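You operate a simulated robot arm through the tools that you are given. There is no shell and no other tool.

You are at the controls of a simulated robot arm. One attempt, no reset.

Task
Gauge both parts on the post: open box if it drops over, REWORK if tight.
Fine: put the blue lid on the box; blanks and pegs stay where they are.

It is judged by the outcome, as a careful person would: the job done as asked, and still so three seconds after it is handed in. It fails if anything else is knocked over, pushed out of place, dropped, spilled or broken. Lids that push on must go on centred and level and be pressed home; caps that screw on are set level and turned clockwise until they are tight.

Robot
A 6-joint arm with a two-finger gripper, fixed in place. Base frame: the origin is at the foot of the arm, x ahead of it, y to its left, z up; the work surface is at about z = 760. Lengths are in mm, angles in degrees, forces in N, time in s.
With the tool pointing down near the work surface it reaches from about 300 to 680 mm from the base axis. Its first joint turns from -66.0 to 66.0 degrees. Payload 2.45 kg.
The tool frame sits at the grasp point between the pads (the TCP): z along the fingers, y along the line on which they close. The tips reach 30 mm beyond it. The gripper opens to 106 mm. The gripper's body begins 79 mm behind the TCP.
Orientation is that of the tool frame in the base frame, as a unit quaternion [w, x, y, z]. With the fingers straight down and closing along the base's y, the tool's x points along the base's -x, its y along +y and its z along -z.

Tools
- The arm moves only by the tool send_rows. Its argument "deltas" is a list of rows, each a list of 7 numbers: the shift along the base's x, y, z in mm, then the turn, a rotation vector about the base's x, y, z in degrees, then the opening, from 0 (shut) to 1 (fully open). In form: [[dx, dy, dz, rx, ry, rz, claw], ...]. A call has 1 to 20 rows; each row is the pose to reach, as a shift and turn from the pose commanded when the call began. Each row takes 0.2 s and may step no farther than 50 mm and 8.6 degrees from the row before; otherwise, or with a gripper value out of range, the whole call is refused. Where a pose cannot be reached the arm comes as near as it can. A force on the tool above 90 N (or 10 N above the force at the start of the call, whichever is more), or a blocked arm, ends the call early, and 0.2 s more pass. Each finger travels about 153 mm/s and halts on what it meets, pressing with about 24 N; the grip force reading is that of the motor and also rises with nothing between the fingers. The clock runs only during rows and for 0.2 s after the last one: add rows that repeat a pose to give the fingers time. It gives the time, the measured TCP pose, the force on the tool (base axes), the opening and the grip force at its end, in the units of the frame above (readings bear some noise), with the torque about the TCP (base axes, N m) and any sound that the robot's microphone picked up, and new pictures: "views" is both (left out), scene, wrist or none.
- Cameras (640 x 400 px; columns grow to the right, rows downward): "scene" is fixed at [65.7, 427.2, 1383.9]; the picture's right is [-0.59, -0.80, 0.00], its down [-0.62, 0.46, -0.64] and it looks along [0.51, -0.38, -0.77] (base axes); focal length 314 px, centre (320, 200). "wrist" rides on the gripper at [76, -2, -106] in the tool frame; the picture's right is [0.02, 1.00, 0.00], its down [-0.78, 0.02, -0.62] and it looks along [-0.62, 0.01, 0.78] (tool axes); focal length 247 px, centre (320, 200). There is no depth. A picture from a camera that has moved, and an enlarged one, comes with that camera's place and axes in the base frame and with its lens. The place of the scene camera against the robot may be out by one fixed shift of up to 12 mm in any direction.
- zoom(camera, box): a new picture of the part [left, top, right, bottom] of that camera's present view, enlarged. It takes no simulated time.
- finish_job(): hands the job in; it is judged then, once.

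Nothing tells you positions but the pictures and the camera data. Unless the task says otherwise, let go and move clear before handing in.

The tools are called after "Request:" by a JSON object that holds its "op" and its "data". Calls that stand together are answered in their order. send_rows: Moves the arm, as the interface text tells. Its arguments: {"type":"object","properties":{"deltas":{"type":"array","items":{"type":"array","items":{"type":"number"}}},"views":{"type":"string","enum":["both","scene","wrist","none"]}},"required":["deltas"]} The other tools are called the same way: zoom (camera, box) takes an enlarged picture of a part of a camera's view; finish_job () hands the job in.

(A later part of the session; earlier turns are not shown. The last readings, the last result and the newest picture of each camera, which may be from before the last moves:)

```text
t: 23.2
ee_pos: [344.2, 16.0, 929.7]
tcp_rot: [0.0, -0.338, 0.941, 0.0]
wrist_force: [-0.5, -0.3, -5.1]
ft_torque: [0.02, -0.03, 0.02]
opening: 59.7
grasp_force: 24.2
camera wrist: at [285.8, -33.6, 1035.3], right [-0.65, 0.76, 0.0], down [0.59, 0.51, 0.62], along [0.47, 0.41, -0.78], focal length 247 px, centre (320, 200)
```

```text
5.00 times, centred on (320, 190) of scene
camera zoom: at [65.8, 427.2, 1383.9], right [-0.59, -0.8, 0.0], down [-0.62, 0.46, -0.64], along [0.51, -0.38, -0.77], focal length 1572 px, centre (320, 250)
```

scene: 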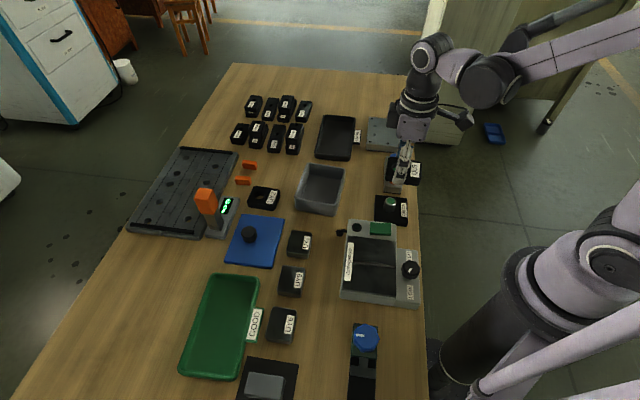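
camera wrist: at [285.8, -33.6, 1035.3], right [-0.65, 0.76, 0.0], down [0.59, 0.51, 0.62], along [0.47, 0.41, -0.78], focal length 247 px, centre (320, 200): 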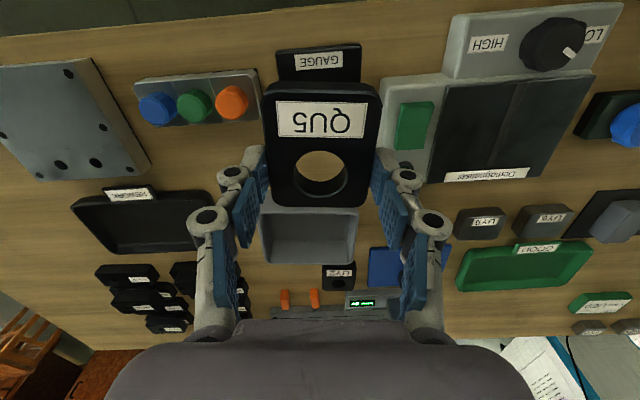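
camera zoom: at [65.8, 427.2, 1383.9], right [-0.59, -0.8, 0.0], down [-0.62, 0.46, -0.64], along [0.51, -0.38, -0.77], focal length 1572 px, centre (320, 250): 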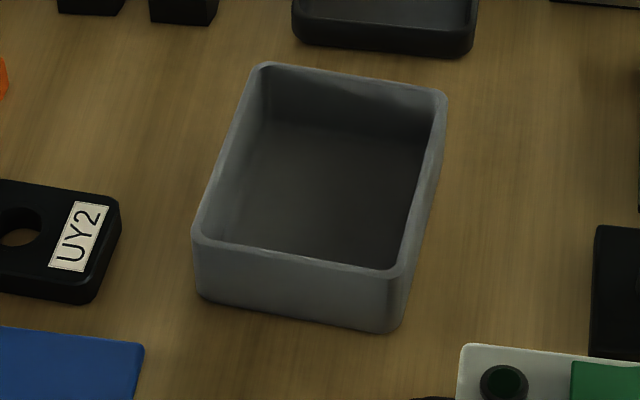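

QU5 is clear of the post. The box rim is at about z = 808, roughly 124 x 101 mm, centred near (485, 120) and square to the gripper. I'll carry QU5 above it and look again.

Request:
{"op": "send_rows", "data": {"deltas": [[12, 9, 0, 0, 0, 0, 0.3], [36, 26, 0, 0, 0, 0, 0.3], [62, 44, 0, 0, 0, 0, 0.3], [88, 63, 0, 0, 0, 0, 0.3], [114, 81, 0, 0, 0, 0, 0.3], [138, 99, 0, 0, 0, 0, 0.3], [152, 108.7, 0, 0, 0, 0, 0.3], [152, 108.7, -20, 0, 0, 0, 0.3], [152, 108.7, -40, 0, 0, 0, 0.3], [152, 108.7, -40, 0, 0, 0, 0.3]]}}

Request:
{"op": "zoom", "data": {"camera": "wrist", "box": [200, 50, 440, 230]}}

Request:
{"op": "zoom", "data": {"camera": "scene", "box": [270, 130, 370, 230]}}

```text
t: 25.4
ee_pos: [494.5, 125.7, 889.2]
tcp_rot: [0.0, -0.339, 0.941, 0.0]
wrist_force: [-0.3, 0.6, -5.0]
ft_torque: [0.06, -0.04, 0.0]
opening: 59.7
grasp_force: 23.4
camera wrist: at [437.6, 76.7, 995.7], right [-0.65, 0.76, 0.0], down [0.59, 0.51, 0.62], along [0.47, 0.41, -0.78], focal length 247 px, centre (320, 200)
```

scene: 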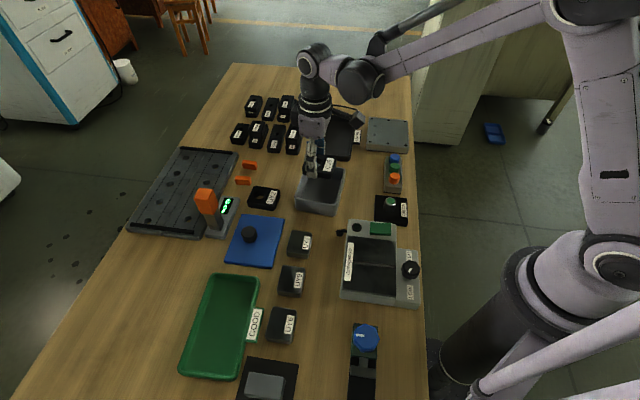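
wrist: 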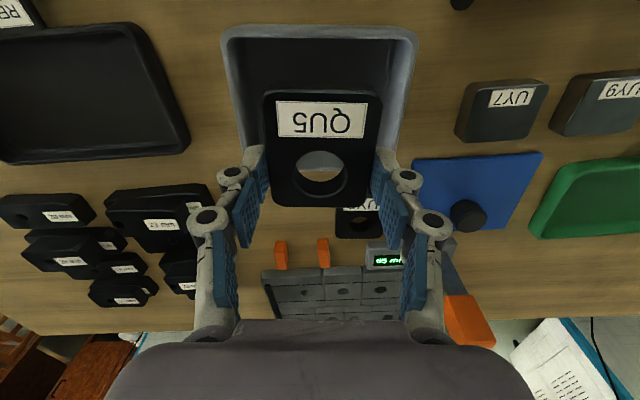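

```text
2.22 times, centred on (320, 140) of wrist
camera zoom: at [437.6, 76.7, 995.7], right [-0.65, 0.76, 0.0], down [0.59, 0.51, 0.62], along [0.47, 0.41, -0.78], focal length 549 px, centre (320, 333)
```

zoom: 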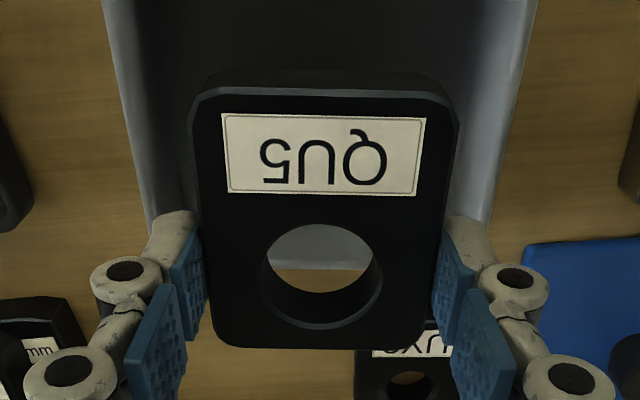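

```text
4.00 times, centred on (320, 180) of scene
camera zoom: at [65.8, 427.2, 1383.9], right [-0.59, -0.8, 0.0], down [-0.62, 0.46, -0.64], along [0.51, -0.38, -0.77], focal length 1258 px, centre (320, 280)
```

zoom: 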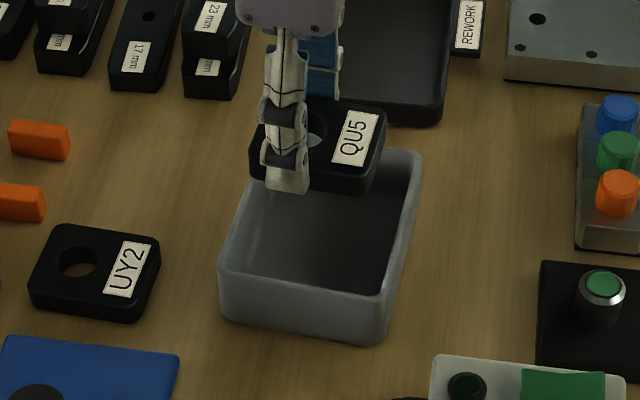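

QU5 sits over the middle of the opening with at least 10 mm to spare on each side. I'll lower it into the box.

Request:
{"op": "send_rows", "data": {"deltas": [[-1, -0.5, -12, 0, 0, 0, 0.3], [-1, -0.5, -28, 0, 0, 0, 0.3], [-1, -0.5, -44, 0, 0, 0, 0.3], [-1, -0.5, -60, 0, 0, 0, 0.3], [-1, -0.5, -74, 0, 0, 0, 0.3], [-1, -0.5, -84, 0, 0, 0, 0.3], [-1, -0.5, -84, 0, 0, 0, 0.3]]}}

Request:
{"op": "zoom", "data": {"camera": "scene", "box": [270, 130, 370, 230]}}

```text
t: 27.0
ee_pos: [492.5, 125.9, 805.0]
tcp_rot: [0.0, -0.339, 0.941, 0.0]
wrist_force: [-0.6, -0.1, -4.2]
ft_torque: [0.01, -0.03, 0.0]
opening: 59.8
grasp_force: 24.6
camera wrist: at [436.0, 76.2, 911.4], right [-0.65, 0.76, 0.0], down [0.59, 0.51, 0.62], along [0.47, 0.41, -0.78], focal length 247 px, centre (320, 200)
```

scene: 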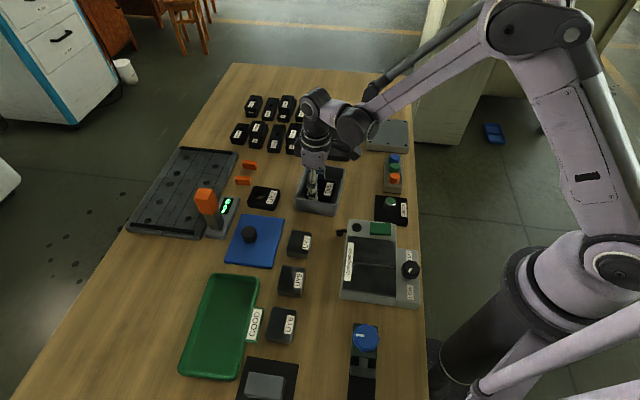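
wrist: 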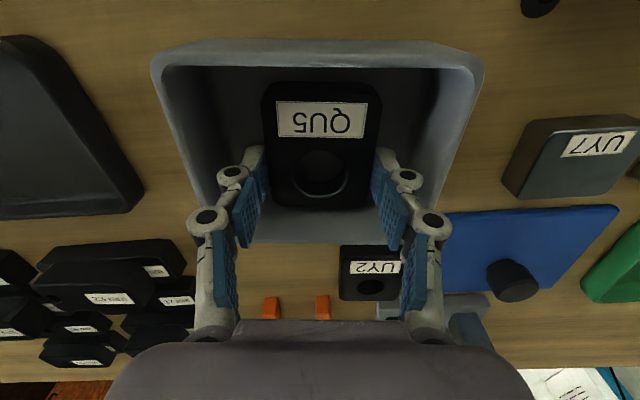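

```text
4.00 times, centred on (320, 180) of scene
camera zoom: at [65.8, 427.2, 1383.9], right [-0.59, -0.8, 0.0], down [-0.62, 0.46, -0.64], along [0.51, -0.38, -0.77], focal length 1258 px, centre (320, 280)
```

zoom: 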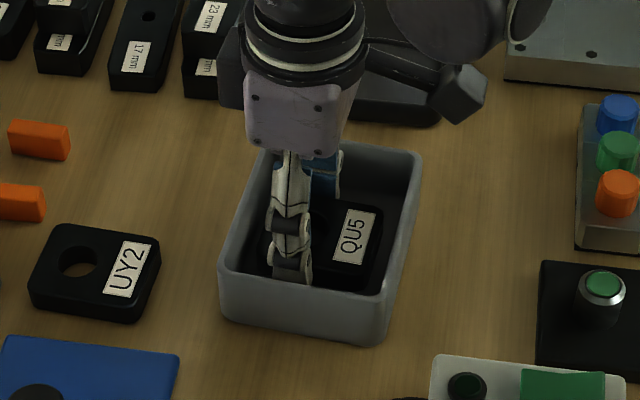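

Request:
{"op": "send_rows", "data": {"deltas": [[0, 0, -2, 0, 0, 0, 0.3], [0, 0, -4, 0, 0, 0, 0.3], [0, 0, -4, 0, 0, 0, 0.3]], "views": "none"}}

```text
t: 27.8
ee_pos: [493.9, 125.3, 800.6]
tcp_rot: [0.0, -0.338, 0.941, 0.0]
wrist_force: [-0.4, -0.5, -4.4]
ft_torque: [0.03, -0.05, 0.01]
opening: 59.4
grasp_force: 23.8
```

QU5 is inside the box, still hanging free. I'm lowering the last bit while watching for contact.

Request:
{"op": "send_rows", "data": {"deltas": [[0, 0, -1, 0, 0, 0, 0.3], [0, 0, -2, 0, 0, 0, 0.3], [0, 0, -2, 0, 0, 0, 0.3]], "views": "none"}}

```text
t: 28.6
ee_pos: [492.8, 126.5, 799.0]
tcp_rot: [0.0, -0.339, 0.941, -0.001]
wrist_force: [0.5, -0.1, -4.9]
ft_torque: [0.01, -0.06, 0.01]
opening: 59.7
grasp_force: 23.7
```

Request:
{"op": "send_rows", "data": {"deltas": [[0, 0, -1, 0, 0, 0, 0.3], [0, 0, -2, 0, 0, 0, 0.3], [0, 0, -2, 0, 0, 0, 0.3]], "views": "none"}}

```text
t: 29.4
ee_pos: [492.3, 124.7, 797.7]
tcp_rot: [0.001, -0.338, 0.941, 0.0]
wrist_force: [1.8, 1.1, 20.7]
ft_torque: [0.02, -0.05, 0.04]
opening: 60.0
grasp_force: 23.5
```

QU5 has touched the box floor. I'll ease the pressure off, open the fingers slightly and rise clear.

Request:
{"op": "send_rows", "data": {"deltas": [[0, 0, 0.5, 0, 0, 0, 0.3], [0, 0, 0.5, 0, 0, 0, 0.62], [0, 0, 0.5, 0, 0, 0, 0.7], [0, 0, 0.5, 0, 0, 0, 0.7]], "views": "wrist"}}

```text
t: 30.4
ee_pos: [493.2, 125.8, 797.1]
tcp_rot: [0.001, -0.338, 0.941, 0.0]
wrist_force: [0.0, 0.4, 0.0]
ft_torque: [-0.01, -0.03, 0.02]
opening: 74.3
grasp_force: 0.1
camera wrist: at [434.9, 75.5, 903.9], right [-0.65, 0.76, 0.0], down [0.59, 0.51, 0.62], along [0.47, 0.41, -0.78], focal length 247 px, centre (320, 200)
```

wrist: 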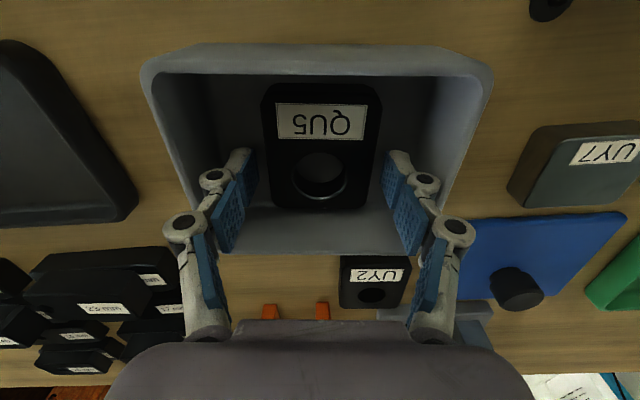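

QU5 is standing flat in the box and released. I'll rise clear and move over to UY2.

Request:
{"op": "send_rows", "data": {"deltas": [[0, 0, 8, 0, 0, 0, 0.7], [0, 0, 30, 0, 0, 0, 0.7], [0, 0, 60, 0, 0, 0, 0.7], [0, 0, 95, 0, 0, 0, 0.7], [10, 18, 105, 0, 0, 0, 0.755], [30, 52, 105, 0, 0, 0, 0.755], [52, 90, 100, 0, 0, 0, 0.755], [66, 115, 90, 0, 0, 0, 0.755], [72.6, 126.3, 80, 0, 0, 0, 0.755], [72.6, 126.3, 70, 0, 0, 0, 0.755], [72.6, 126.3, 70, 0, 0, 0, 0.755]]}}

Request:
{"op": "zoom", "data": {"camera": "wrist", "box": [250, 50, 390, 190]}}

Request:
{"op": "zoom", "data": {"camera": "scene", "box": [270, 130, 370, 230]}}

```text
t: 32.8
ee_pos: [563.3, 252.4, 868.4]
tcp_rot: [0.0, -0.339, 0.941, 0.0]
wrist_force: [-0.1, 0.1, 0.4]
ft_torque: [0.02, 0.02, -0.02]
opening: 79.9
grasp_force: 0.0
camera wrist: at [506.0, 201.7, 974.0], right [-0.65, 0.76, 0.0], down [0.59, 0.51, 0.62], along [0.47, 0.41, -0.78], focal length 247 px, centre (320, 200)
```

scene: 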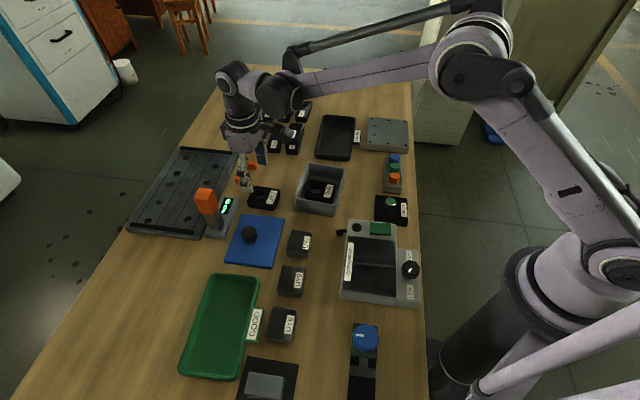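
wrist: 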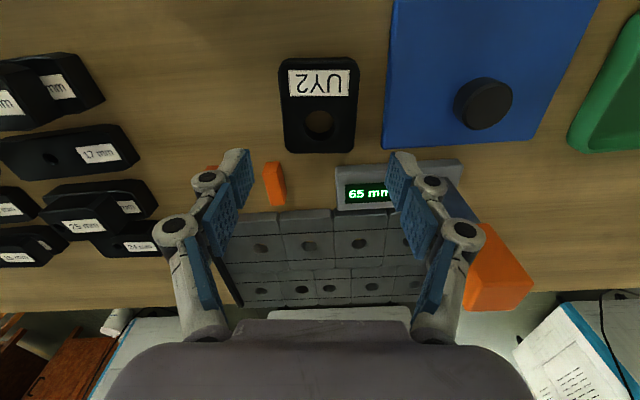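

```text
2.86 times, centred on (320, 120) of wrist
camera zoom: at [506.0, 201.7, 974.0], right [-0.65, 0.76, 0.0], down [0.59, 0.51, 0.62], along [0.47, 0.41, -0.78], focal length 706 px, centre (320, 429)
```

zoom: 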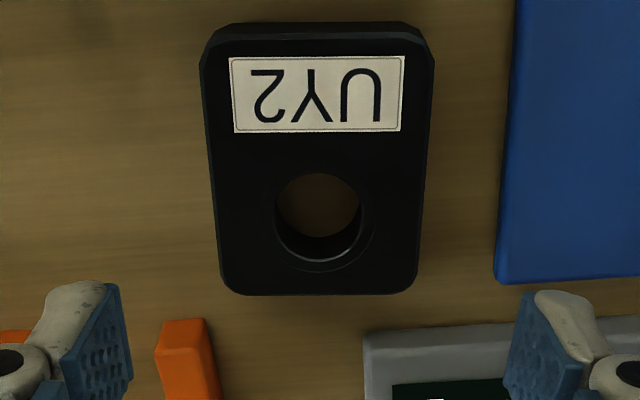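

```text
4.00 times, centred on (320, 180) of scene
camera zoom: at [65.7, 427.2, 1383.9], right [-0.59, -0.8, 0.0], down [-0.62, 0.46, -0.64], along [0.51, -0.38, -0.77], focal length 1258 px, centre (320, 280)
```

zoom: 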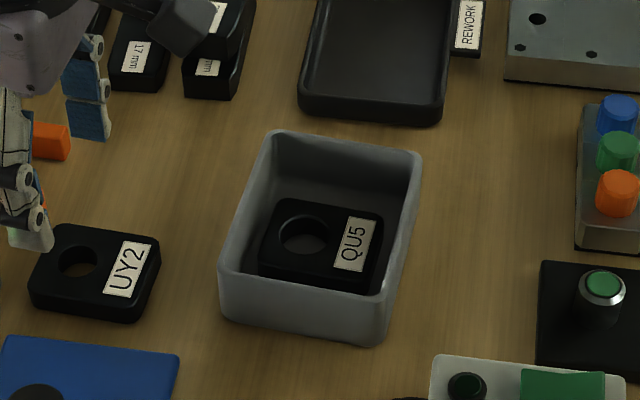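

UY2's hole measures only about 24.5 mm, so I expect it to be tight, but I'll still gauge it. I'm aligning over it with a narrower opening to stay clear of the lid, then coming down.

Request:
{"op": "send_rows", "data": {"deltas": [[1.8, 0.4, -5, 0, 0, 0.8, 0.66], [1.8, 0.4, -20, 0, 0, 1.5, 0.66], [1.8, 0.4, -34, 0, 0, 1.5, 0.66], [1.8, 0.4, -42, 0, 0, 1.5, 0.66], [1.8, 0.4, -42, 0, 0, 1.5, 0.66]], "views": "wrist"}}

Request:
{"op": "zoom", "data": {"camera": "wrist", "box": [240, 60, 400, 210]}}

```text
t: 34.0
ee_pos: [569.1, 252.4, 825.4]
tcp_rot: [0.0, -0.351, 0.936, 0.0]
wrist_force: [-0.3, 0.1, -0.5]
ft_torque: [-0.03, -0.01, -0.03]
opening: 69.9
grasp_force: 0.0
camera wrist: at [512.2, 201.0, 932.0], right [-0.67, 0.74, 0.0], down [0.58, 0.53, 0.62], along [0.46, 0.42, -0.78], focal length 247 px, centre (320, 200)
```

wrist: 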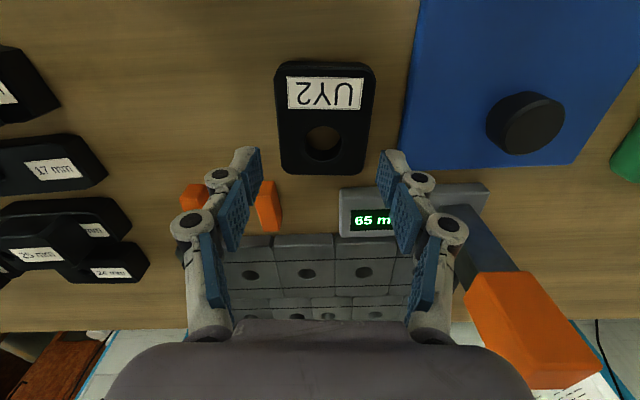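

```text
2.67 times, centred on (320, 135) of wrist
camera zoom: at [512.2, 201.0, 932.0], right [-0.67, 0.74, 0.0], down [0.58, 0.53, 0.62], along [0.46, 0.42, -0.78], focal length 659 px, centre (320, 373)
```

zoom: 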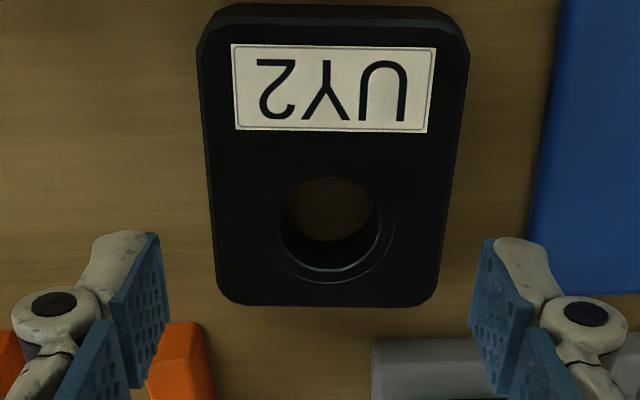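

The gripper is about 3 mm off the hole centre, so I'll correct that and recheck a little lower.

Request:
{"op": "send_rows", "data": {"deltas": [[-2, -0.3, -2, 0, 0, 0, 0.66], [-3.5, -0.5, -6, 0, 0, 0, 0.66], [-3.5, -0.5, -8, 0, 0, 0, 0.66], [-3.5, -0.5, -8, 0, 0, 0, 0.66]], "views": "wrist"}}

Request:
{"op": "zoom", "data": {"camera": "wrist", "box": [240, 60, 400, 210]}}

```text
t: 35.0
ee_pos: [564.1, 252.3, 819.2]
tcp_rot: [-0.001, -0.35, 0.937, 0.001]
wrist_force: [1.3, -0.5, -0.6]
ft_torque: [0.01, -0.01, 0.01]
opening: 69.9
grasp_force: 0.0
camera wrist: at [508.0, 199.9, 924.2], right [-0.67, 0.74, 0.0], down [0.58, 0.53, 0.62], along [0.46, 0.42, -0.78], focal length 247 px, centre (320, 200)
```

wrist: 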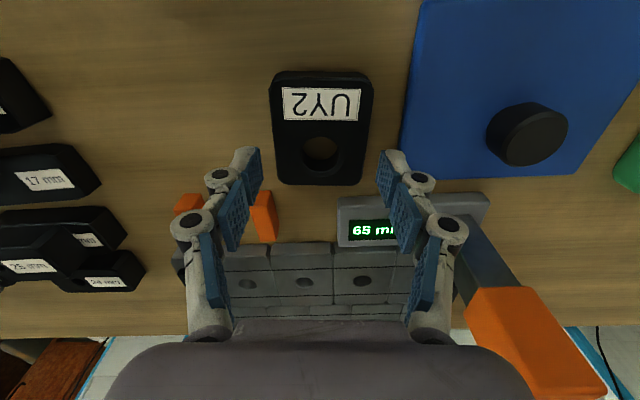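

```text
2.67 times, centred on (320, 135) of wrist
camera zoom: at [508.0, 199.9, 924.2], right [-0.67, 0.74, 0.0], down [0.58, 0.53, 0.62], along [0.46, 0.42, -0.78], focal length 659 px, centre (320, 373)
```

zoom: 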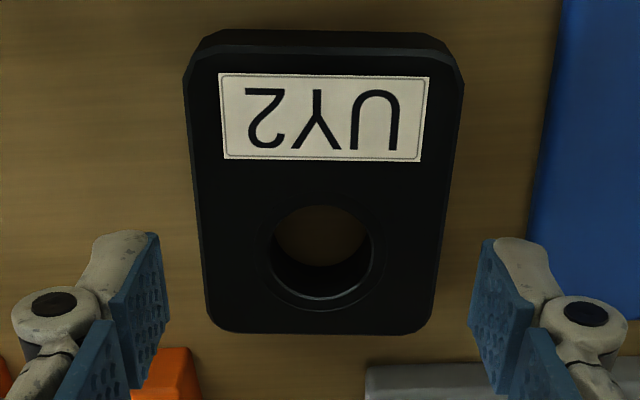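

Aligned within a couple of millimetres now. I'm going down to grasp height and closing.

Request:
{"op": "send_rows", "data": {"deltas": [[1.0, 0.6, -8, 0, 0, 0, 0.66], [1.4, 0.8, -15, 0, 0, 0, 0.66], [1.4, 0.8, -20, 0, 0, 0, 0.66], [1.4, 0.8, -22, 0, 0, 0, 0.66], [1.4, 0.8, -22, 0, 0, 0, 0.66]], "views": "wrist"}}

Request:
{"op": "zoom", "data": {"camera": "wrist", "box": [240, 80, 400, 230]}}

```text
t: 36.2
ee_pos: [565.7, 253.6, 796.5]
tcp_rot: [0.0, -0.351, 0.936, 0.0]
wrist_force: [-0.7, 0.2, 0.3]
ft_torque: [0.0, -0.01, 0.01]
opening: 70.0
grasp_force: 0.1
camera wrist: at [509.4, 201.3, 902.3], right [-0.67, 0.74, 0.0], down [0.58, 0.53, 0.62], along [0.46, 0.42, -0.78], focal length 247 px, centre (320, 200)
```

wrist: 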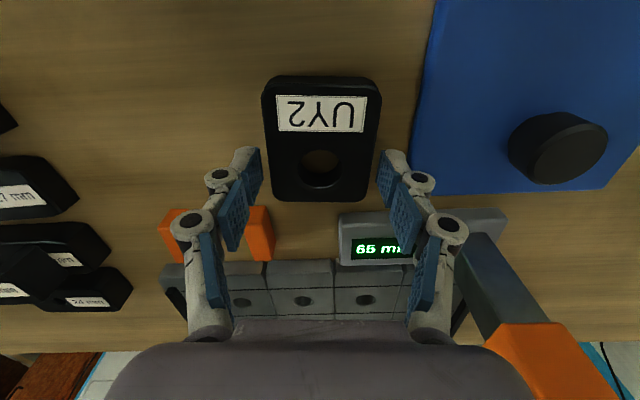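

```text
2.67 times, centred on (320, 155) of wrist
camera zoom: at [509.4, 201.3, 902.3], right [-0.67, 0.74, 0.0], down [0.58, 0.53, 0.62], along [0.46, 0.42, -0.78], focal length 659 px, centre (320, 320)
```

zoom: 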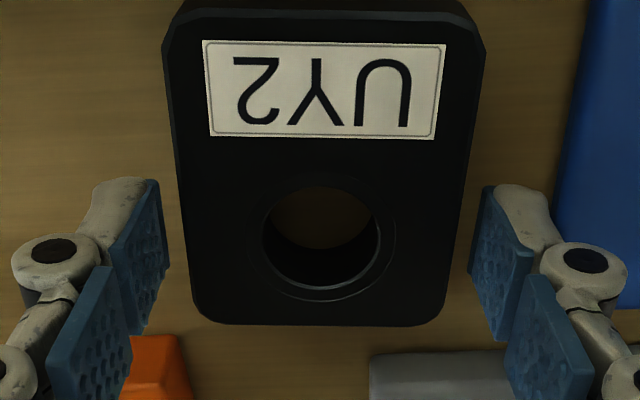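

The fingers are evenly placed either side of UY2, with the lid and peg clear. I'm closing the grip and lifting.

Request:
{"op": "send_rows", "data": {"deltas": [[0, 0, 0, 0, 0, 0, 0.5], [0, 0, 0, 0, 0, 0, 0.3], [0, 0, 0, 0, 0, 0, 0.3], [0, 0, 8, 0, 0, 0, 0.3], [0, 0, 30, 0, 0, 0, 0.3], [0, 0, 65, 0, 0, 0, 0.3], [0, 0, 100, 0, 0, 0, 0.3], [0, 0, 135, 0, 0, 0, 0.3], [0, 0, 135, 0, 0, 0, 0.3]]}}

Request:
{"op": "zoom", "data": {"camera": "wrist", "box": [240, 80, 400, 230]}}

```text
t: 38.2
ee_pos: [566.9, 252.6, 932.6]
tcp_rot: [0.0, -0.352, 0.936, 0.001]
wrist_force: [0.4, 0.7, -4.5]
ft_torque: [0.04, -0.04, -0.02]
opening: 59.7
grasp_force: 23.6
camera wrist: at [509.9, 200.5, 1039.7], right [-0.67, 0.74, 0.0], down [0.58, 0.53, 0.62], along [0.46, 0.42, -0.78], focal length 247 px, centre (320, 200)
```

scene: 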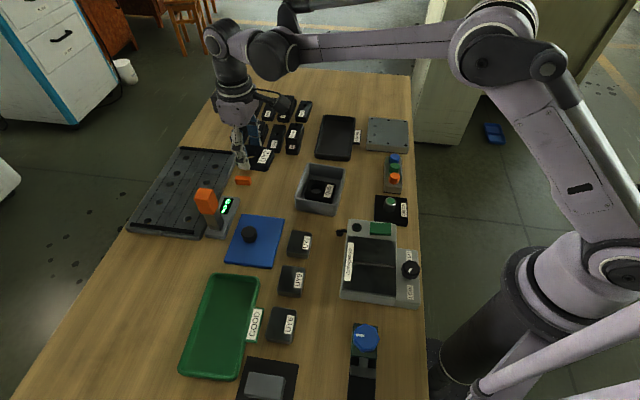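
wrist: 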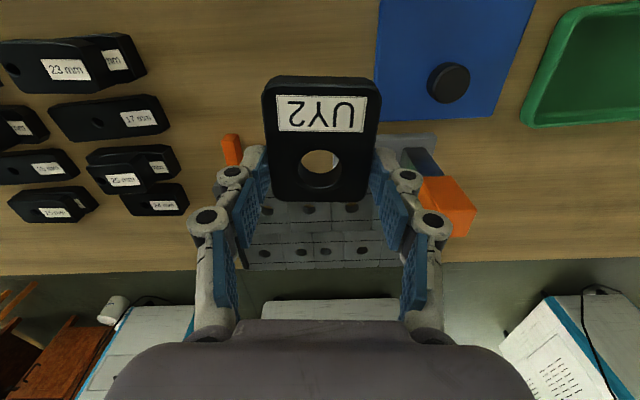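

```text
2.67 times, centred on (320, 155) of wrist
camera zoom: at [509.9, 200.5, 1039.7], right [-0.67, 0.74, 0.0], down [0.58, 0.53, 0.62], along [0.46, 0.42, -0.78], focal length 659 px, centre (320, 320)
```

zoom: 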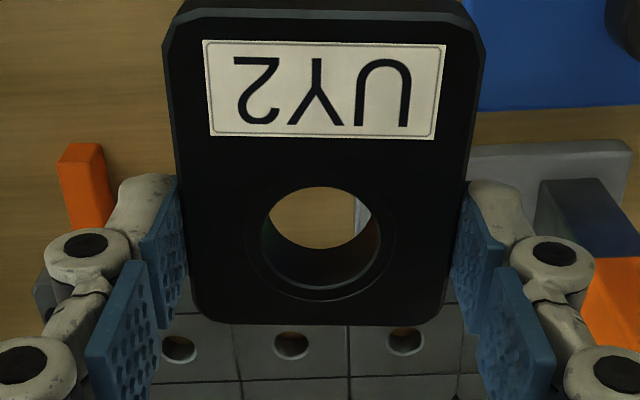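

UY2 is held firmly. I'm carrying it across to the gauge post at safe height.

Request:
{"op": "send_rows", "data": {"deltas": [[-8, -9, 0, 0, 0, 0, 0.3], [-28, -30, 0, 0, 0, 0, 0.3], [-52, -55, 0, 0, 0, 0, 0.3], [-76, -80, 0, 0, 0, 0, 0.3], [-100, -105.5, 0, 0, 0, 0, 0.3], [-124, -131, 0, 0, 0, 0, 0.3], [-148, -156, 0, 0, 0, 0, 0.3], [-172, -181.5, 0, 0, 0, 0, 0.3], [-196, -207, 0, 0, 0, 0, 0.3], [-214, -226, 0, 0, 0, 0, 0.3], [-222.2, -234.5, 0, 0, 0, 0, 0.3], [-222.2, -234.5, -25, 0, 0, 0, 0.3], [-222.2, -234.5, -50, 0, 0, 0, 0.3], [-222.2, -234.5, -70, 0, 0, 0, 0.3], [-222.2, -234.5, -70, 0, 0, 0, 0.3]]}}

Request:
{"op": "zoom", "data": {"camera": "wrist", "box": [270, 130, 370, 220]}}

```text
t: 41.4
ee_pos: [342.8, 17.5, 858.2]
tcp_rot: [0.001, -0.351, 0.936, 0.0]
wrist_force: [0.5, -0.1, -4.9]
ft_torque: [0.05, -0.07, 0.0]
opening: 59.7
grasp_force: 23.5
camera wrist: at [286.7, -33.9, 965.5], right [-0.67, 0.74, 0.0], down [0.58, 0.53, 0.62], along [0.46, 0.42, -0.78], focal length 247 px, centre (320, 200)
```

scene: 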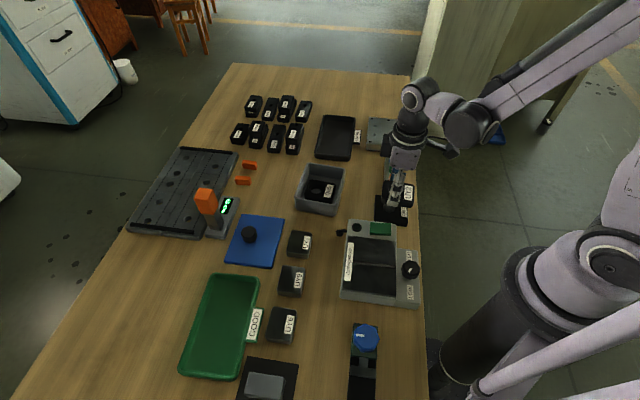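
wrist: 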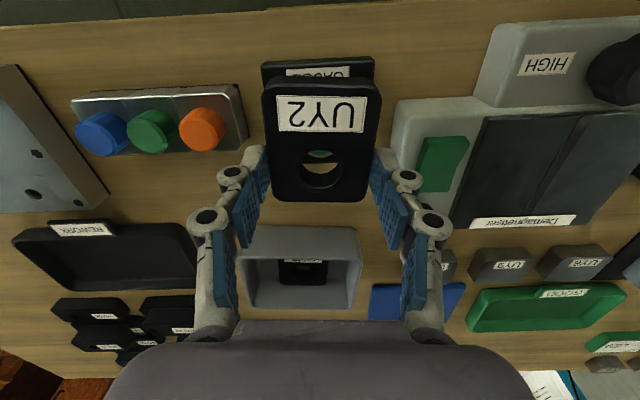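

```text
4.44 times, centred on (320, 175) of wrist
camera zoom: at [286.7, -33.9, 965.5], right [-0.67, 0.74, 0.0], down [0.58, 0.53, 0.62], along [0.46, 0.42, -0.78], focal length 1098 px, centre (320, 311)
```

zoom: 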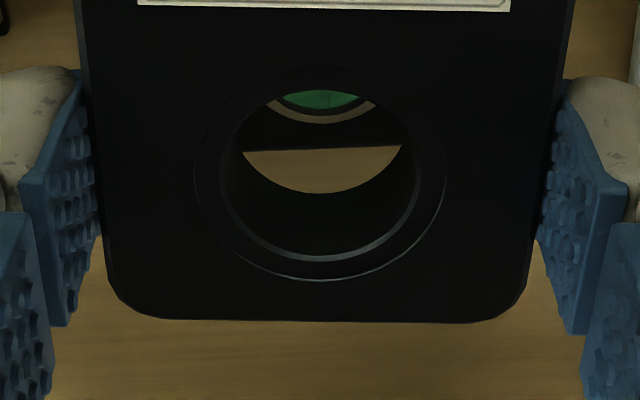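

UY2 is over the post and about 1 mm short of centre. I'll nudge it and lower to just above the post top.

Request:
{"op": "send_rows", "data": {"deltas": [[0.5, 0.8, -6, 0, 0, 0, 0.3], [0.6, 0.9, -12, 0, 0, 0, 0.3], [0.6, 0.9, -17, 0, 0, 0, 0.3], [0.6, 0.9, -20, 0, 0, 0, 0.3], [0.6, 0.9, -20, 0, 0, 0, 0.3]], "views": "wrist"}}

Request:
{"op": "zoom", "data": {"camera": "wrist", "box": [270, 130, 370, 220]}}

```text
t: 42.6
ee_pos: [343.1, 18.3, 840.4]
tcp_rot: [0.0, -0.351, 0.936, 0.0]
wrist_force: [-0.1, 0.7, -4.7]
ft_torque: [0.04, -0.06, 0.0]
opening: 59.7
grasp_force: 24.8
camera wrist: at [287.6, -32.9, 946.9], right [-0.67, 0.74, 0.0], down [0.58, 0.53, 0.62], along [0.46, 0.42, -0.78], focal length 247 px, centre (320, 200)
```

wrist: 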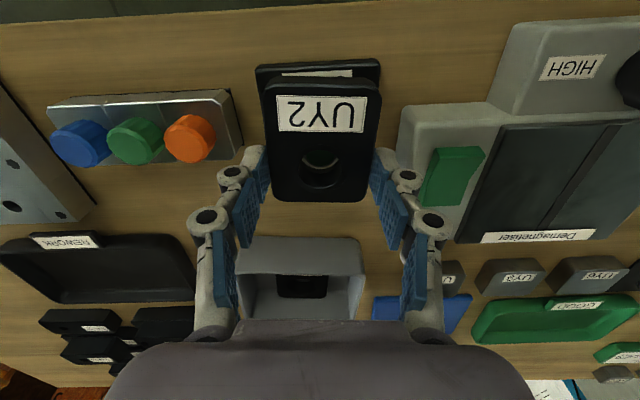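

```text
4.44 times, centred on (320, 175) of wrist
camera zoom: at [287.6, -32.9, 946.9], right [-0.67, 0.74, 0.0], down [0.58, 0.53, 0.62], along [0.46, 0.42, -0.78], focal length 1098 px, centre (320, 311)
```

zoom: 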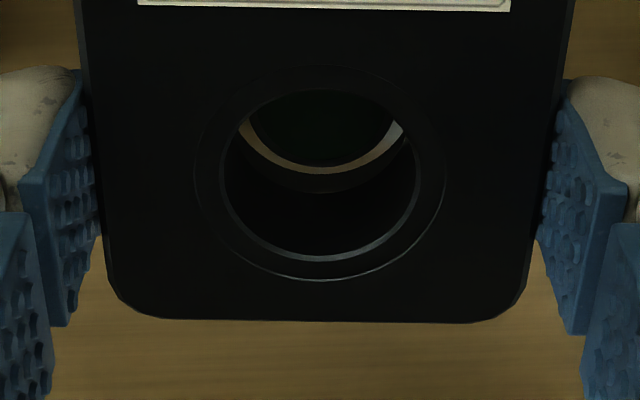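

Well centred over the post. I'll step down, checking force between each step.

Request:
{"op": "send_rows", "data": {"deltas": [[0, 0, -2, 0, 0, 0, 0.3], [0, 0, -4, 0, 0, 0, 0.3], [0, 0, -4, 0, 0, 0, 0.3]], "views": "none"}}

```text
t: 43.4
ee_pos: [343.7, 17.6, 837.9]
tcp_rot: [0.0, -0.351, 0.936, 0.0]
wrist_force: [-5.1, -9.9, 18.4]
ft_torque: [-0.34, 0.18, -0.02]
opening: 59.6
grasp_force: 23.8
```

The part stopped at the chamfer with about 23 N of contact and some side load. To be fair to it, I'll lift slightly, shift about 1 mm to centre it and try again.

Request:
{"op": "send_rows", "data": {"deltas": [[0, 0, 2.5, 0, 0, 0, 0.3], [-0.5, -1, 2.5, 0, 0, 0, 0.3], [-0.5, -1, 1.5, 0, 0, 0, 0.3], [-0.5, -1, 1.5, 0, 0, 0, 0.3]], "views": "wrist"}}

Request:
{"op": "zoom", "data": {"camera": "wrist", "box": [270, 130, 370, 220]}}

```text
t: 44.4
ee_pos: [342.9, 17.2, 837.7]
tcp_rot: [0.0, -0.351, 0.936, 0.0]
wrist_force: [0.5, -0.8, -5.1]
ft_torque: [0.07, -0.06, 0.02]
opening: 59.8
grasp_force: 23.9
camera wrist: at [287.2, -33.9, 944.2], right [-0.67, 0.74, 0.0], down [0.58, 0.53, 0.62], along [0.46, 0.42, -0.78], focal length 247 px, centre (320, 200)
```

wrist: 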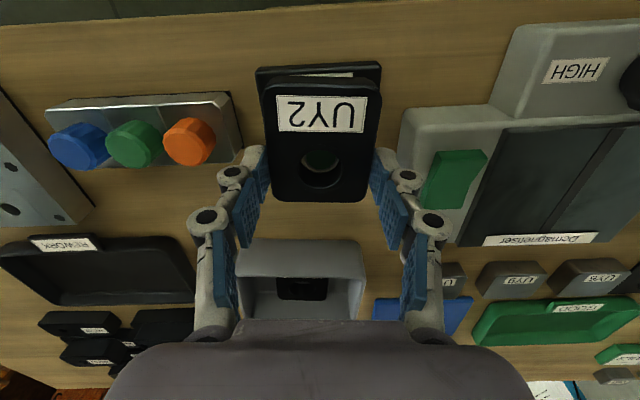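

```text
4.44 times, centred on (320, 175) of wrist
camera zoom: at [287.2, -33.9, 944.2], right [-0.67, 0.74, 0.0], down [0.58, 0.53, 0.62], along [0.46, 0.42, -0.78], focal length 1098 px, centre (320, 311)
```

zoom: 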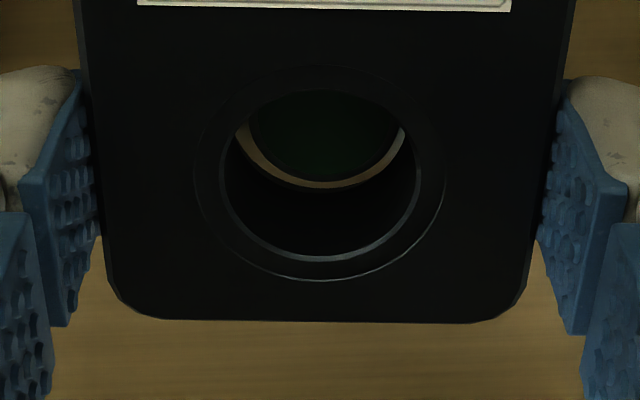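

Request:
{"op": "send_rows", "data": {"deltas": [[0, 0, -1, 0, 0, 0, 0.3], [0, 0, -2, 0, 0, 0, 0.3], [0, 0, -2, 0, 0, 0, 0.3]], "views": "none"}}

```text
t: 45.2
ee_pos: [344.2, 16.9, 836.1]
tcp_rot: [0.0, -0.351, 0.936, 0.001]
wrist_force: [-2.9, 3.3, 20.2]
ft_torque: [0.12, 0.05, -0.01]
opening: 60.1
grasp_force: 23.9
```

The side load is now nearly balanced, but the post still holds the part up with about 25 N. I'll centre it by 0.3 mm and press once more to confirm it won't go over.

Request:
{"op": "send_rows", "data": {"deltas": [[0, 0, 1, 0, 0, 0, 0.3], [-0.2, 0.25, 1, 0, 0, 0, 0.3], [-0.2, 0.25, -0.5, 0, 0, 0, 0.3], [-0.2, 0.25, -1, 0, 0, 0, 0.3], [-0.2, 0.25, -1, 0, 0, 0, 0.3]]}}

Request:
{"op": "zoom", "data": {"camera": "wrist", "box": [270, 130, 370, 220]}}

Request:
{"op": "zoom", "data": {"camera": "scene", "box": [350, 150, 440, 240]}}

```text
t: 46.4
ee_pos: [342.5, 17.7, 835.4]
tcp_rot: [0.001, -0.35, 0.937, -0.001]
wrist_force: [1.0, -2.2, 20.8]
ft_torque: [-0.07, -0.09, -0.06]
opening: 59.7
grasp_force: 23.7
camera wrist: at [286.4, -33.4, 941.8], right [-0.67, 0.74, 0.0], down [0.58, 0.53, 0.62], along [0.46, 0.42, -0.78], focal length 247 px, centre (320, 200)
```

scene: 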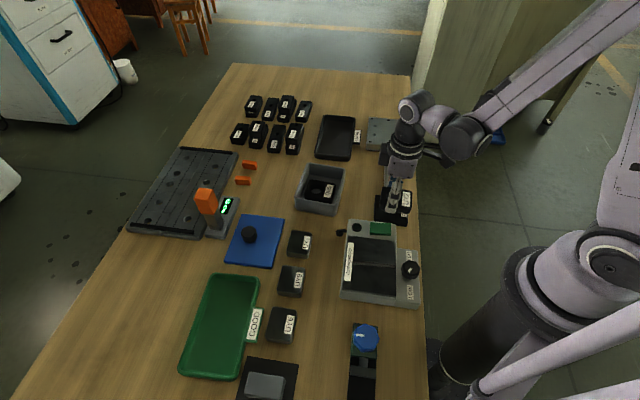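
wrist: 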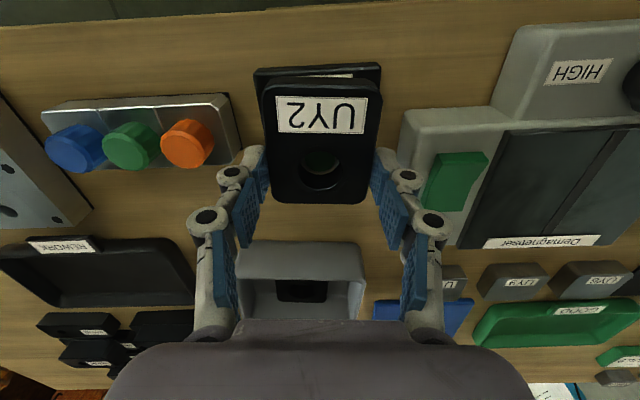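

```text
4.44 times, centred on (320, 175) of wrist
camera zoom: at [286.4, -33.4, 941.8], right [-0.67, 0.74, 0.0], down [0.58, 0.53, 0.62], along [0.46, 0.42, -0.78], focal length 1098 px, centre (320, 311)
```

zoom: 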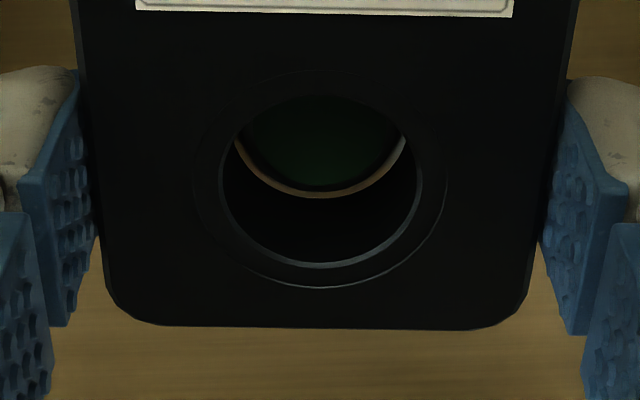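

```text
4.44 times, centred on (395, 195) of scene
camera zoom: at [65.5, 427.1, 1383.9], right [-0.59, -0.8, 0.0], down [-0.62, 0.46, -0.64], along [0.51, -0.38, -0.77], focal length 1397 px, centre (-13, 222)
```

zoom: 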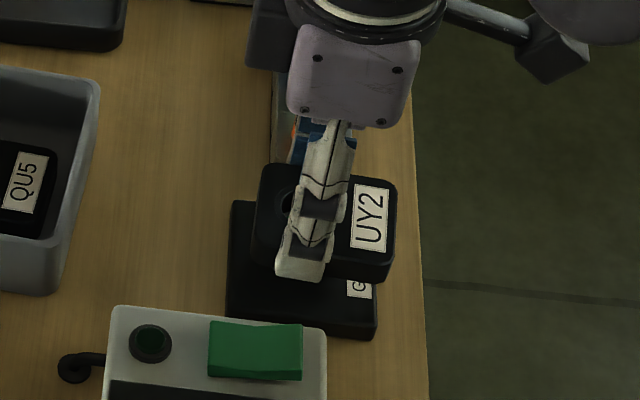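

UY2 won't go over the post even when centred and pressed, so it's tight and goes to REWORK. I'll lift it off and carry it to the REWORK tray.

Request:
{"op": "send_rows", "data": {"deltas": [[0, 0, 5, 0, 0, 0, 0.3], [0, 0, 25, 0, 0, 0, 0.3], [0, 0, 55, 0, 0, 0, 0.3], [0, 0, 85, 0, 0, 0, 0.3], [10, -2, 95, 0, 0, 0, 0.3], [35, -6, 95, 0, 0, 0, 0.3], [65, -11, 95, 0, 0, 0, 0.3], [97, -17, 95, 0, 0, 0, 0.3], [130, -22, 95, 0, 0, 0, 0.3], [163, -28, 95, 0, 0, 0, 0.3], [196, -34, 95, 0, 0, 0, 0.3], [228, -40, 95, 0, 0, 0, 0.3], [255, -44, 90, 0, 0, 0, 0.3], [275, -48, 80, 0, 0, 0, 0.3], [290, -50, 70, 0, 0, 0, 0.3], [290, -50, 60, 0, 0, 0, 0.3], [290, -50, 60, 0, 0, 0, 0.3]]}}

Request:
{"op": "zoom", "data": {"camera": "scene", "box": [290, 90, 400, 190]}}

```text
t: 50.0
ee_pos: [634.5, -31.6, 895.2]
tcp_rot: [0.0, -0.352, 0.936, -0.001]
wrist_force: [0.4, 0.2, -4.6]
ft_torque: [0.04, -0.04, -0.01]
opening: 59.6
grasp_force: 24.2
camera wrist: at [577.7, -83.9, 1001.5], right [-0.67, 0.74, 0.0], down [0.58, 0.53, 0.62], along [0.46, 0.42, -0.78], focal length 247 px, centre (320, 200)
```

scene: 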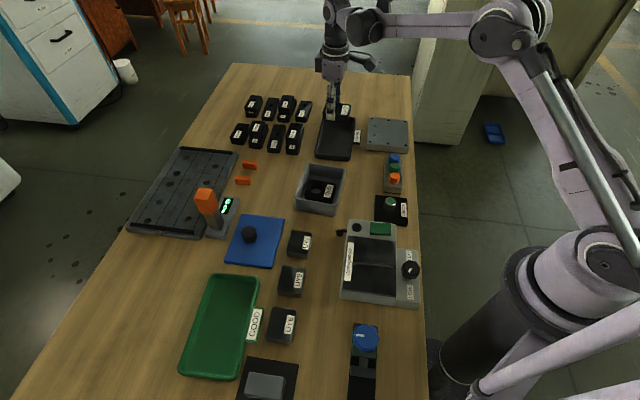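
wrist: 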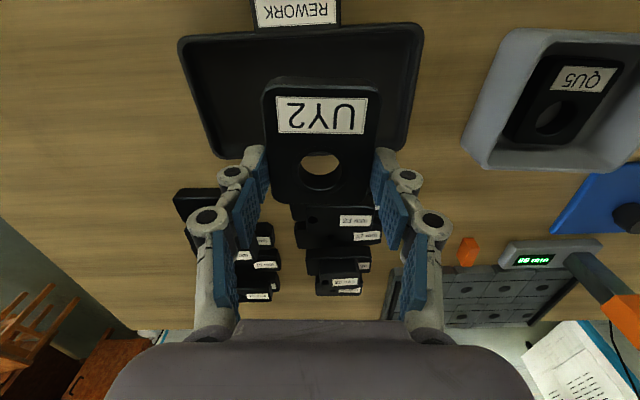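

```text
4.00 times, centred on (345, 140) of scene
camera zoom: at [65.8, 427.1, 1383.9], right [-0.59, -0.8, 0.0], down [-0.62, 0.46, -0.64], along [0.51, -0.38, -0.77], focal length 1258 px, centre (220, 440)
```

zoom: 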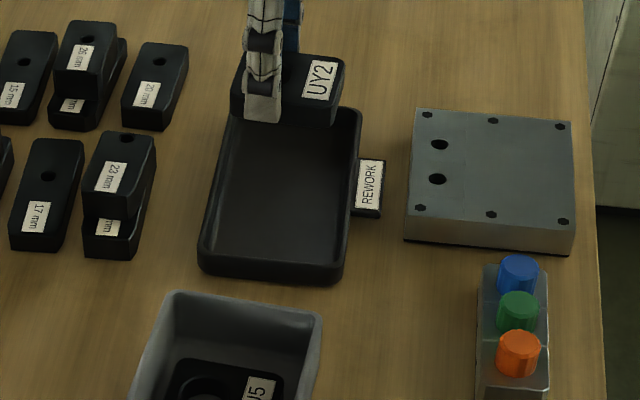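

UY2 is positioned inside the REWORK tray outline with margin on every side. I'm lowering it into the tray.

Request:
{"op": "send_rows", "data": {"deltas": [[1.5, 1.3, -15, 0, 0, 0, 0.3], [1.5, 1.3, -32, 0, 0, 0, 0.3], [1.5, 1.3, -50, 0, 0, 0, 0.3], [1.5, 1.3, -66, 0, 0, 0, 0.3], [1.5, 1.3, -80, 0, 0, 0, 0.3], [1.5, 1.3, -88, 0, 0, 0, 0.3], [1.5, 1.3, -88, 0, 0, 0, 0.3]]}}

```text
t: 51.6
ee_pos: [635.4, -30.7, 806.1]
tcp_rot: [0.0, -0.351, 0.936, 0.0]
wrist_force: [-0.1, -0.6, -5.4]
ft_torque: [0.08, -0.03, 0.01]
opening: 59.6
grasp_force: 23.8
camera wrist: at [578.9, -81.4, 913.5], right [-0.67, 0.74, 0.0], down [0.58, 0.53, 0.62], along [0.46, 0.42, -0.78], focal length 247 px, centre (320, 200)
```

scene: 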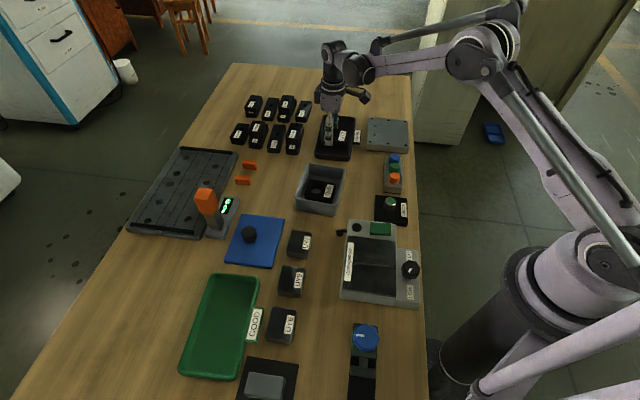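
wrist: 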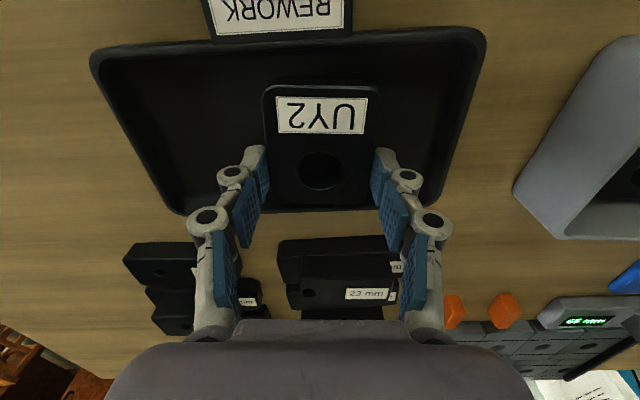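

Request:
{"op": "send_rows", "data": {"deltas": [[0, 0, -2, 0, 0, 0, 0.3], [0, 0, -4, 0, 0, 0, 0.3], [0, 0, -4, 0, 0, 0, 0.3]], "views": "none"}}

```text
t: 52.4
ee_pos: [633.4, -31.7, 802.8]
tcp_rot: [0.001, -0.351, 0.936, -0.001]
wrist_force: [0.2, -0.9, -5.7]
ft_torque: [0.05, -0.04, 0.01]
opening: 59.8
grasp_force: 23.8
```

UY2 is in the tray, still hanging free. I'm continuing down in small steps.

Request:
{"op": "send_rows", "data": {"deltas": [[0, 0, -1, 0, 0, 0, 0.3], [0, 0, -2, 0, 0, 0, 0.3], [0, 0, -2, 0, 0, 0, 0.3]], "views": "none"}}

```text
t: 53.2
ee_pos: [635.0, -30.4, 801.2]
tcp_rot: [0.0, -0.351, 0.936, 0.0]
wrist_force: [-1.2, -0.3, -5.5]
ft_torque: [0.07, -0.05, 0.0]
opening: 59.9
grasp_force: 24.3
```

Request:
{"op": "send_rows", "data": {"deltas": [[0, 0, -1, 0, 0, 0, 0.3], [0, 0, -2, 0, 0, 0, 0.3], [0, 0, -2, 0, 0, 0, 0.3]], "views": "none"}}

```text
t: 54.0
ee_pos: [633.7, -30.2, 799.5]
tcp_rot: [0.0, -0.351, 0.936, 0.0]
wrist_force: [2.7, 0.6, 3.9]
ft_torque: [-0.13, 0.23, 0.05]
opening: 59.4
grasp_force: 23.7
```

UY2 has just touched the tray floor. I'll settle it slightly and release.

Request:
{"op": "send_rows", "data": {"deltas": [[0, 0, -0.6, 0, 0, 0, 0.3], [0, 0, -0.6, 0, 0, 0, 0.3], [0, 0, -0.6, 0, 0, 0, 0.6], [0, 0, -0.6, 0, 0, 0, 0.72], [0, 0, -0.6, 0, 0, 0, 0.75], [0, 0, -0.6, 0, 0, 0, 0.75]]}}

Request:
{"op": "zoom", "data": {"camera": "scene", "box": [290, 90, 400, 190]}}

```text
t: 55.4
ee_pos: [634.7, -30.2, 799.3]
tcp_rot: [0.0, -0.352, 0.936, 0.0]
wrist_force: [0.5, 0.3, -0.2]
ft_torque: [0.0, 0.0, 0.01]
opening: 79.5
grasp_force: 0.2
camera wrist: at [578.5, -81.6, 904.9], right [-0.67, 0.74, 0.0], down [0.58, 0.53, 0.62], along [0.46, 0.42, -0.78], focal length 247 px, centre (320, 200)
```

scene: 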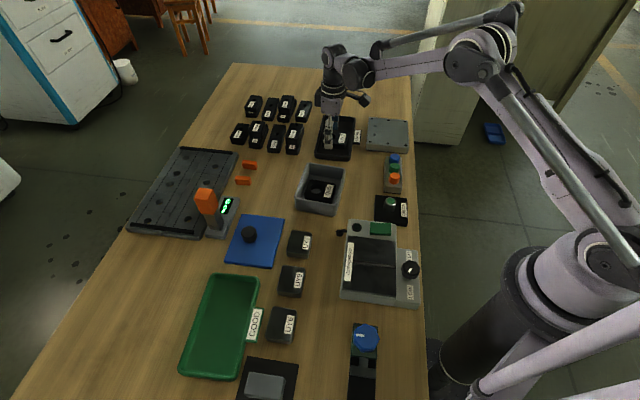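
wrist: 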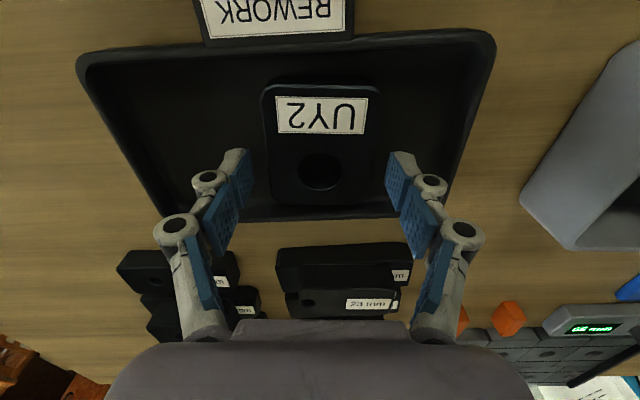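

```text
4.00 times, centred on (345, 140) of scene
camera zoom: at [65.7, 427.2, 1383.9], right [-0.59, -0.8, 0.0], down [-0.62, 0.46, -0.64], along [0.51, -0.38, -0.77], focal length 1258 px, centre (220, 440)
```

zoom: 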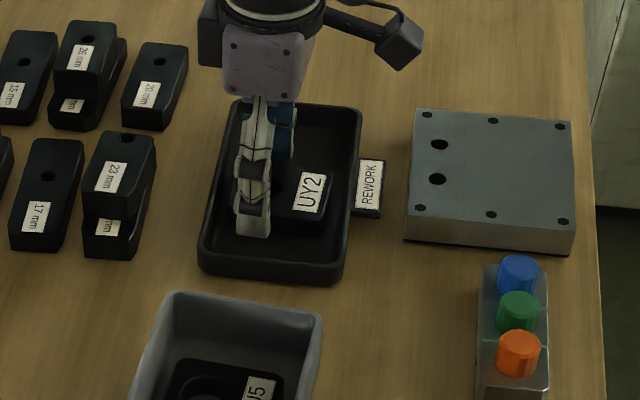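

UY2 is resting in the REWORK tray and released. Next I'll rise clear and go over the blue lid to see how it lies.

Request:
{"op": "send_rows", "data": {"deltas": [[0, 0, 8, 0, 0, 0, 0.75], [0, 0, 40, 0, 0, 0, 0.75], [0, 0, 85, 0, 0, 0, 0.75], [0, 0, 130, 0, 0, 0, 0.75], [-15, 30, 140, 0, 0, 0, 0.75], [-34, 70, 140, 0, 0, 0, 0.75], [-54, 110, 140, 0, 0, 0, 0.75], [-74, 150, 140, 0, 0, 0, 0.75], [-94, 190, 140, 0, 0, 0, 0.75], [-114, 230, 140, 0, 0, 0, 0.75], [-134, 270, 140, 0, 0, 0, 0.75], [-153, 308, 140, 0, 0, 0, 0.75], [-167, 336, 140, 0, 0, 0, 0.75], [-172.4, 347.9, 140, 0, 0, 0, 0.75], [-172.4, 347.9, 140, 0, 0, 0, 0.75]]}}

Request:
{"op": "zoom", "data": {"camera": "wrist", "box": [220, 20, 430, 180]}}

Request:
{"op": "zoom", "data": {"camera": "scene", "box": [280, 100, 380, 220]}}

```text
t: 58.6
ee_pos: [462.7, 316.0, 937.6]
tcp_rot: [0.0, -0.351, 0.936, 0.0]
wrist_force: [0.6, -0.6, 0.3]
ft_torque: [0.01, -0.02, 0.02]
opening: 79.5
grasp_force: 0.1
camera wrist: at [405.6, 265.7, 1044.0], right [-0.67, 0.74, 0.0], down [0.58, 0.53, 0.62], along [0.46, 0.42, -0.78], focal length 247 px, centre (320, 200)
```

scene: 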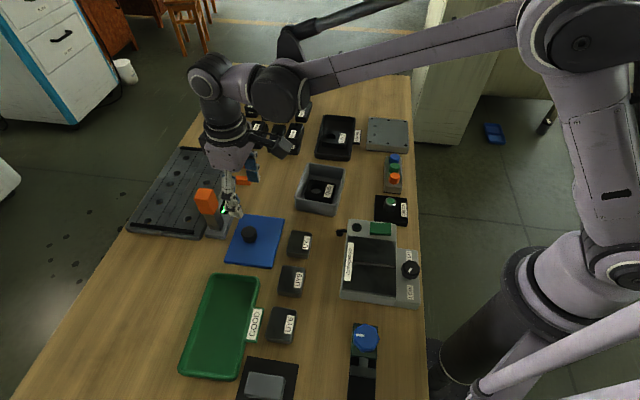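
wrist: 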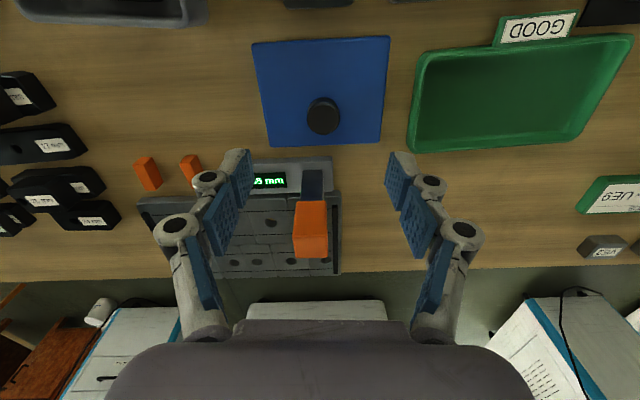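

```text
2.50 times, centred on (325, 100) of wrist
camera zoom: at [405.6, 265.7, 1044.0], right [-0.67, 0.74, 0.0], down [0.58, 0.53, 0.62], along [0.46, 0.42, -0.78], focal length 617 px, centre (308, 450)
```

zoom: 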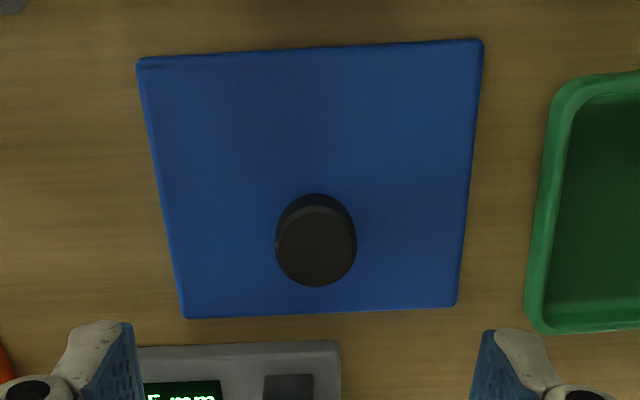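

```text
3.33 times, centred on (330, 160) of scene
camera zoom: at [65.7, 427.2, 1383.9], right [-0.59, -0.8, 0.0], down [-0.62, 0.46, -0.64], along [0.51, -0.38, -0.77], focal length 1048 px, centre (287, 333)
```

zoom: 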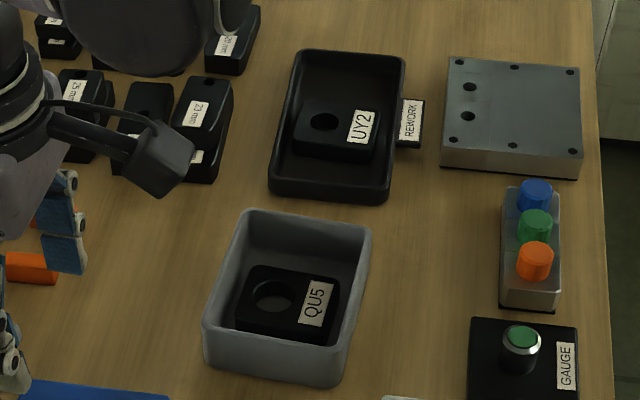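

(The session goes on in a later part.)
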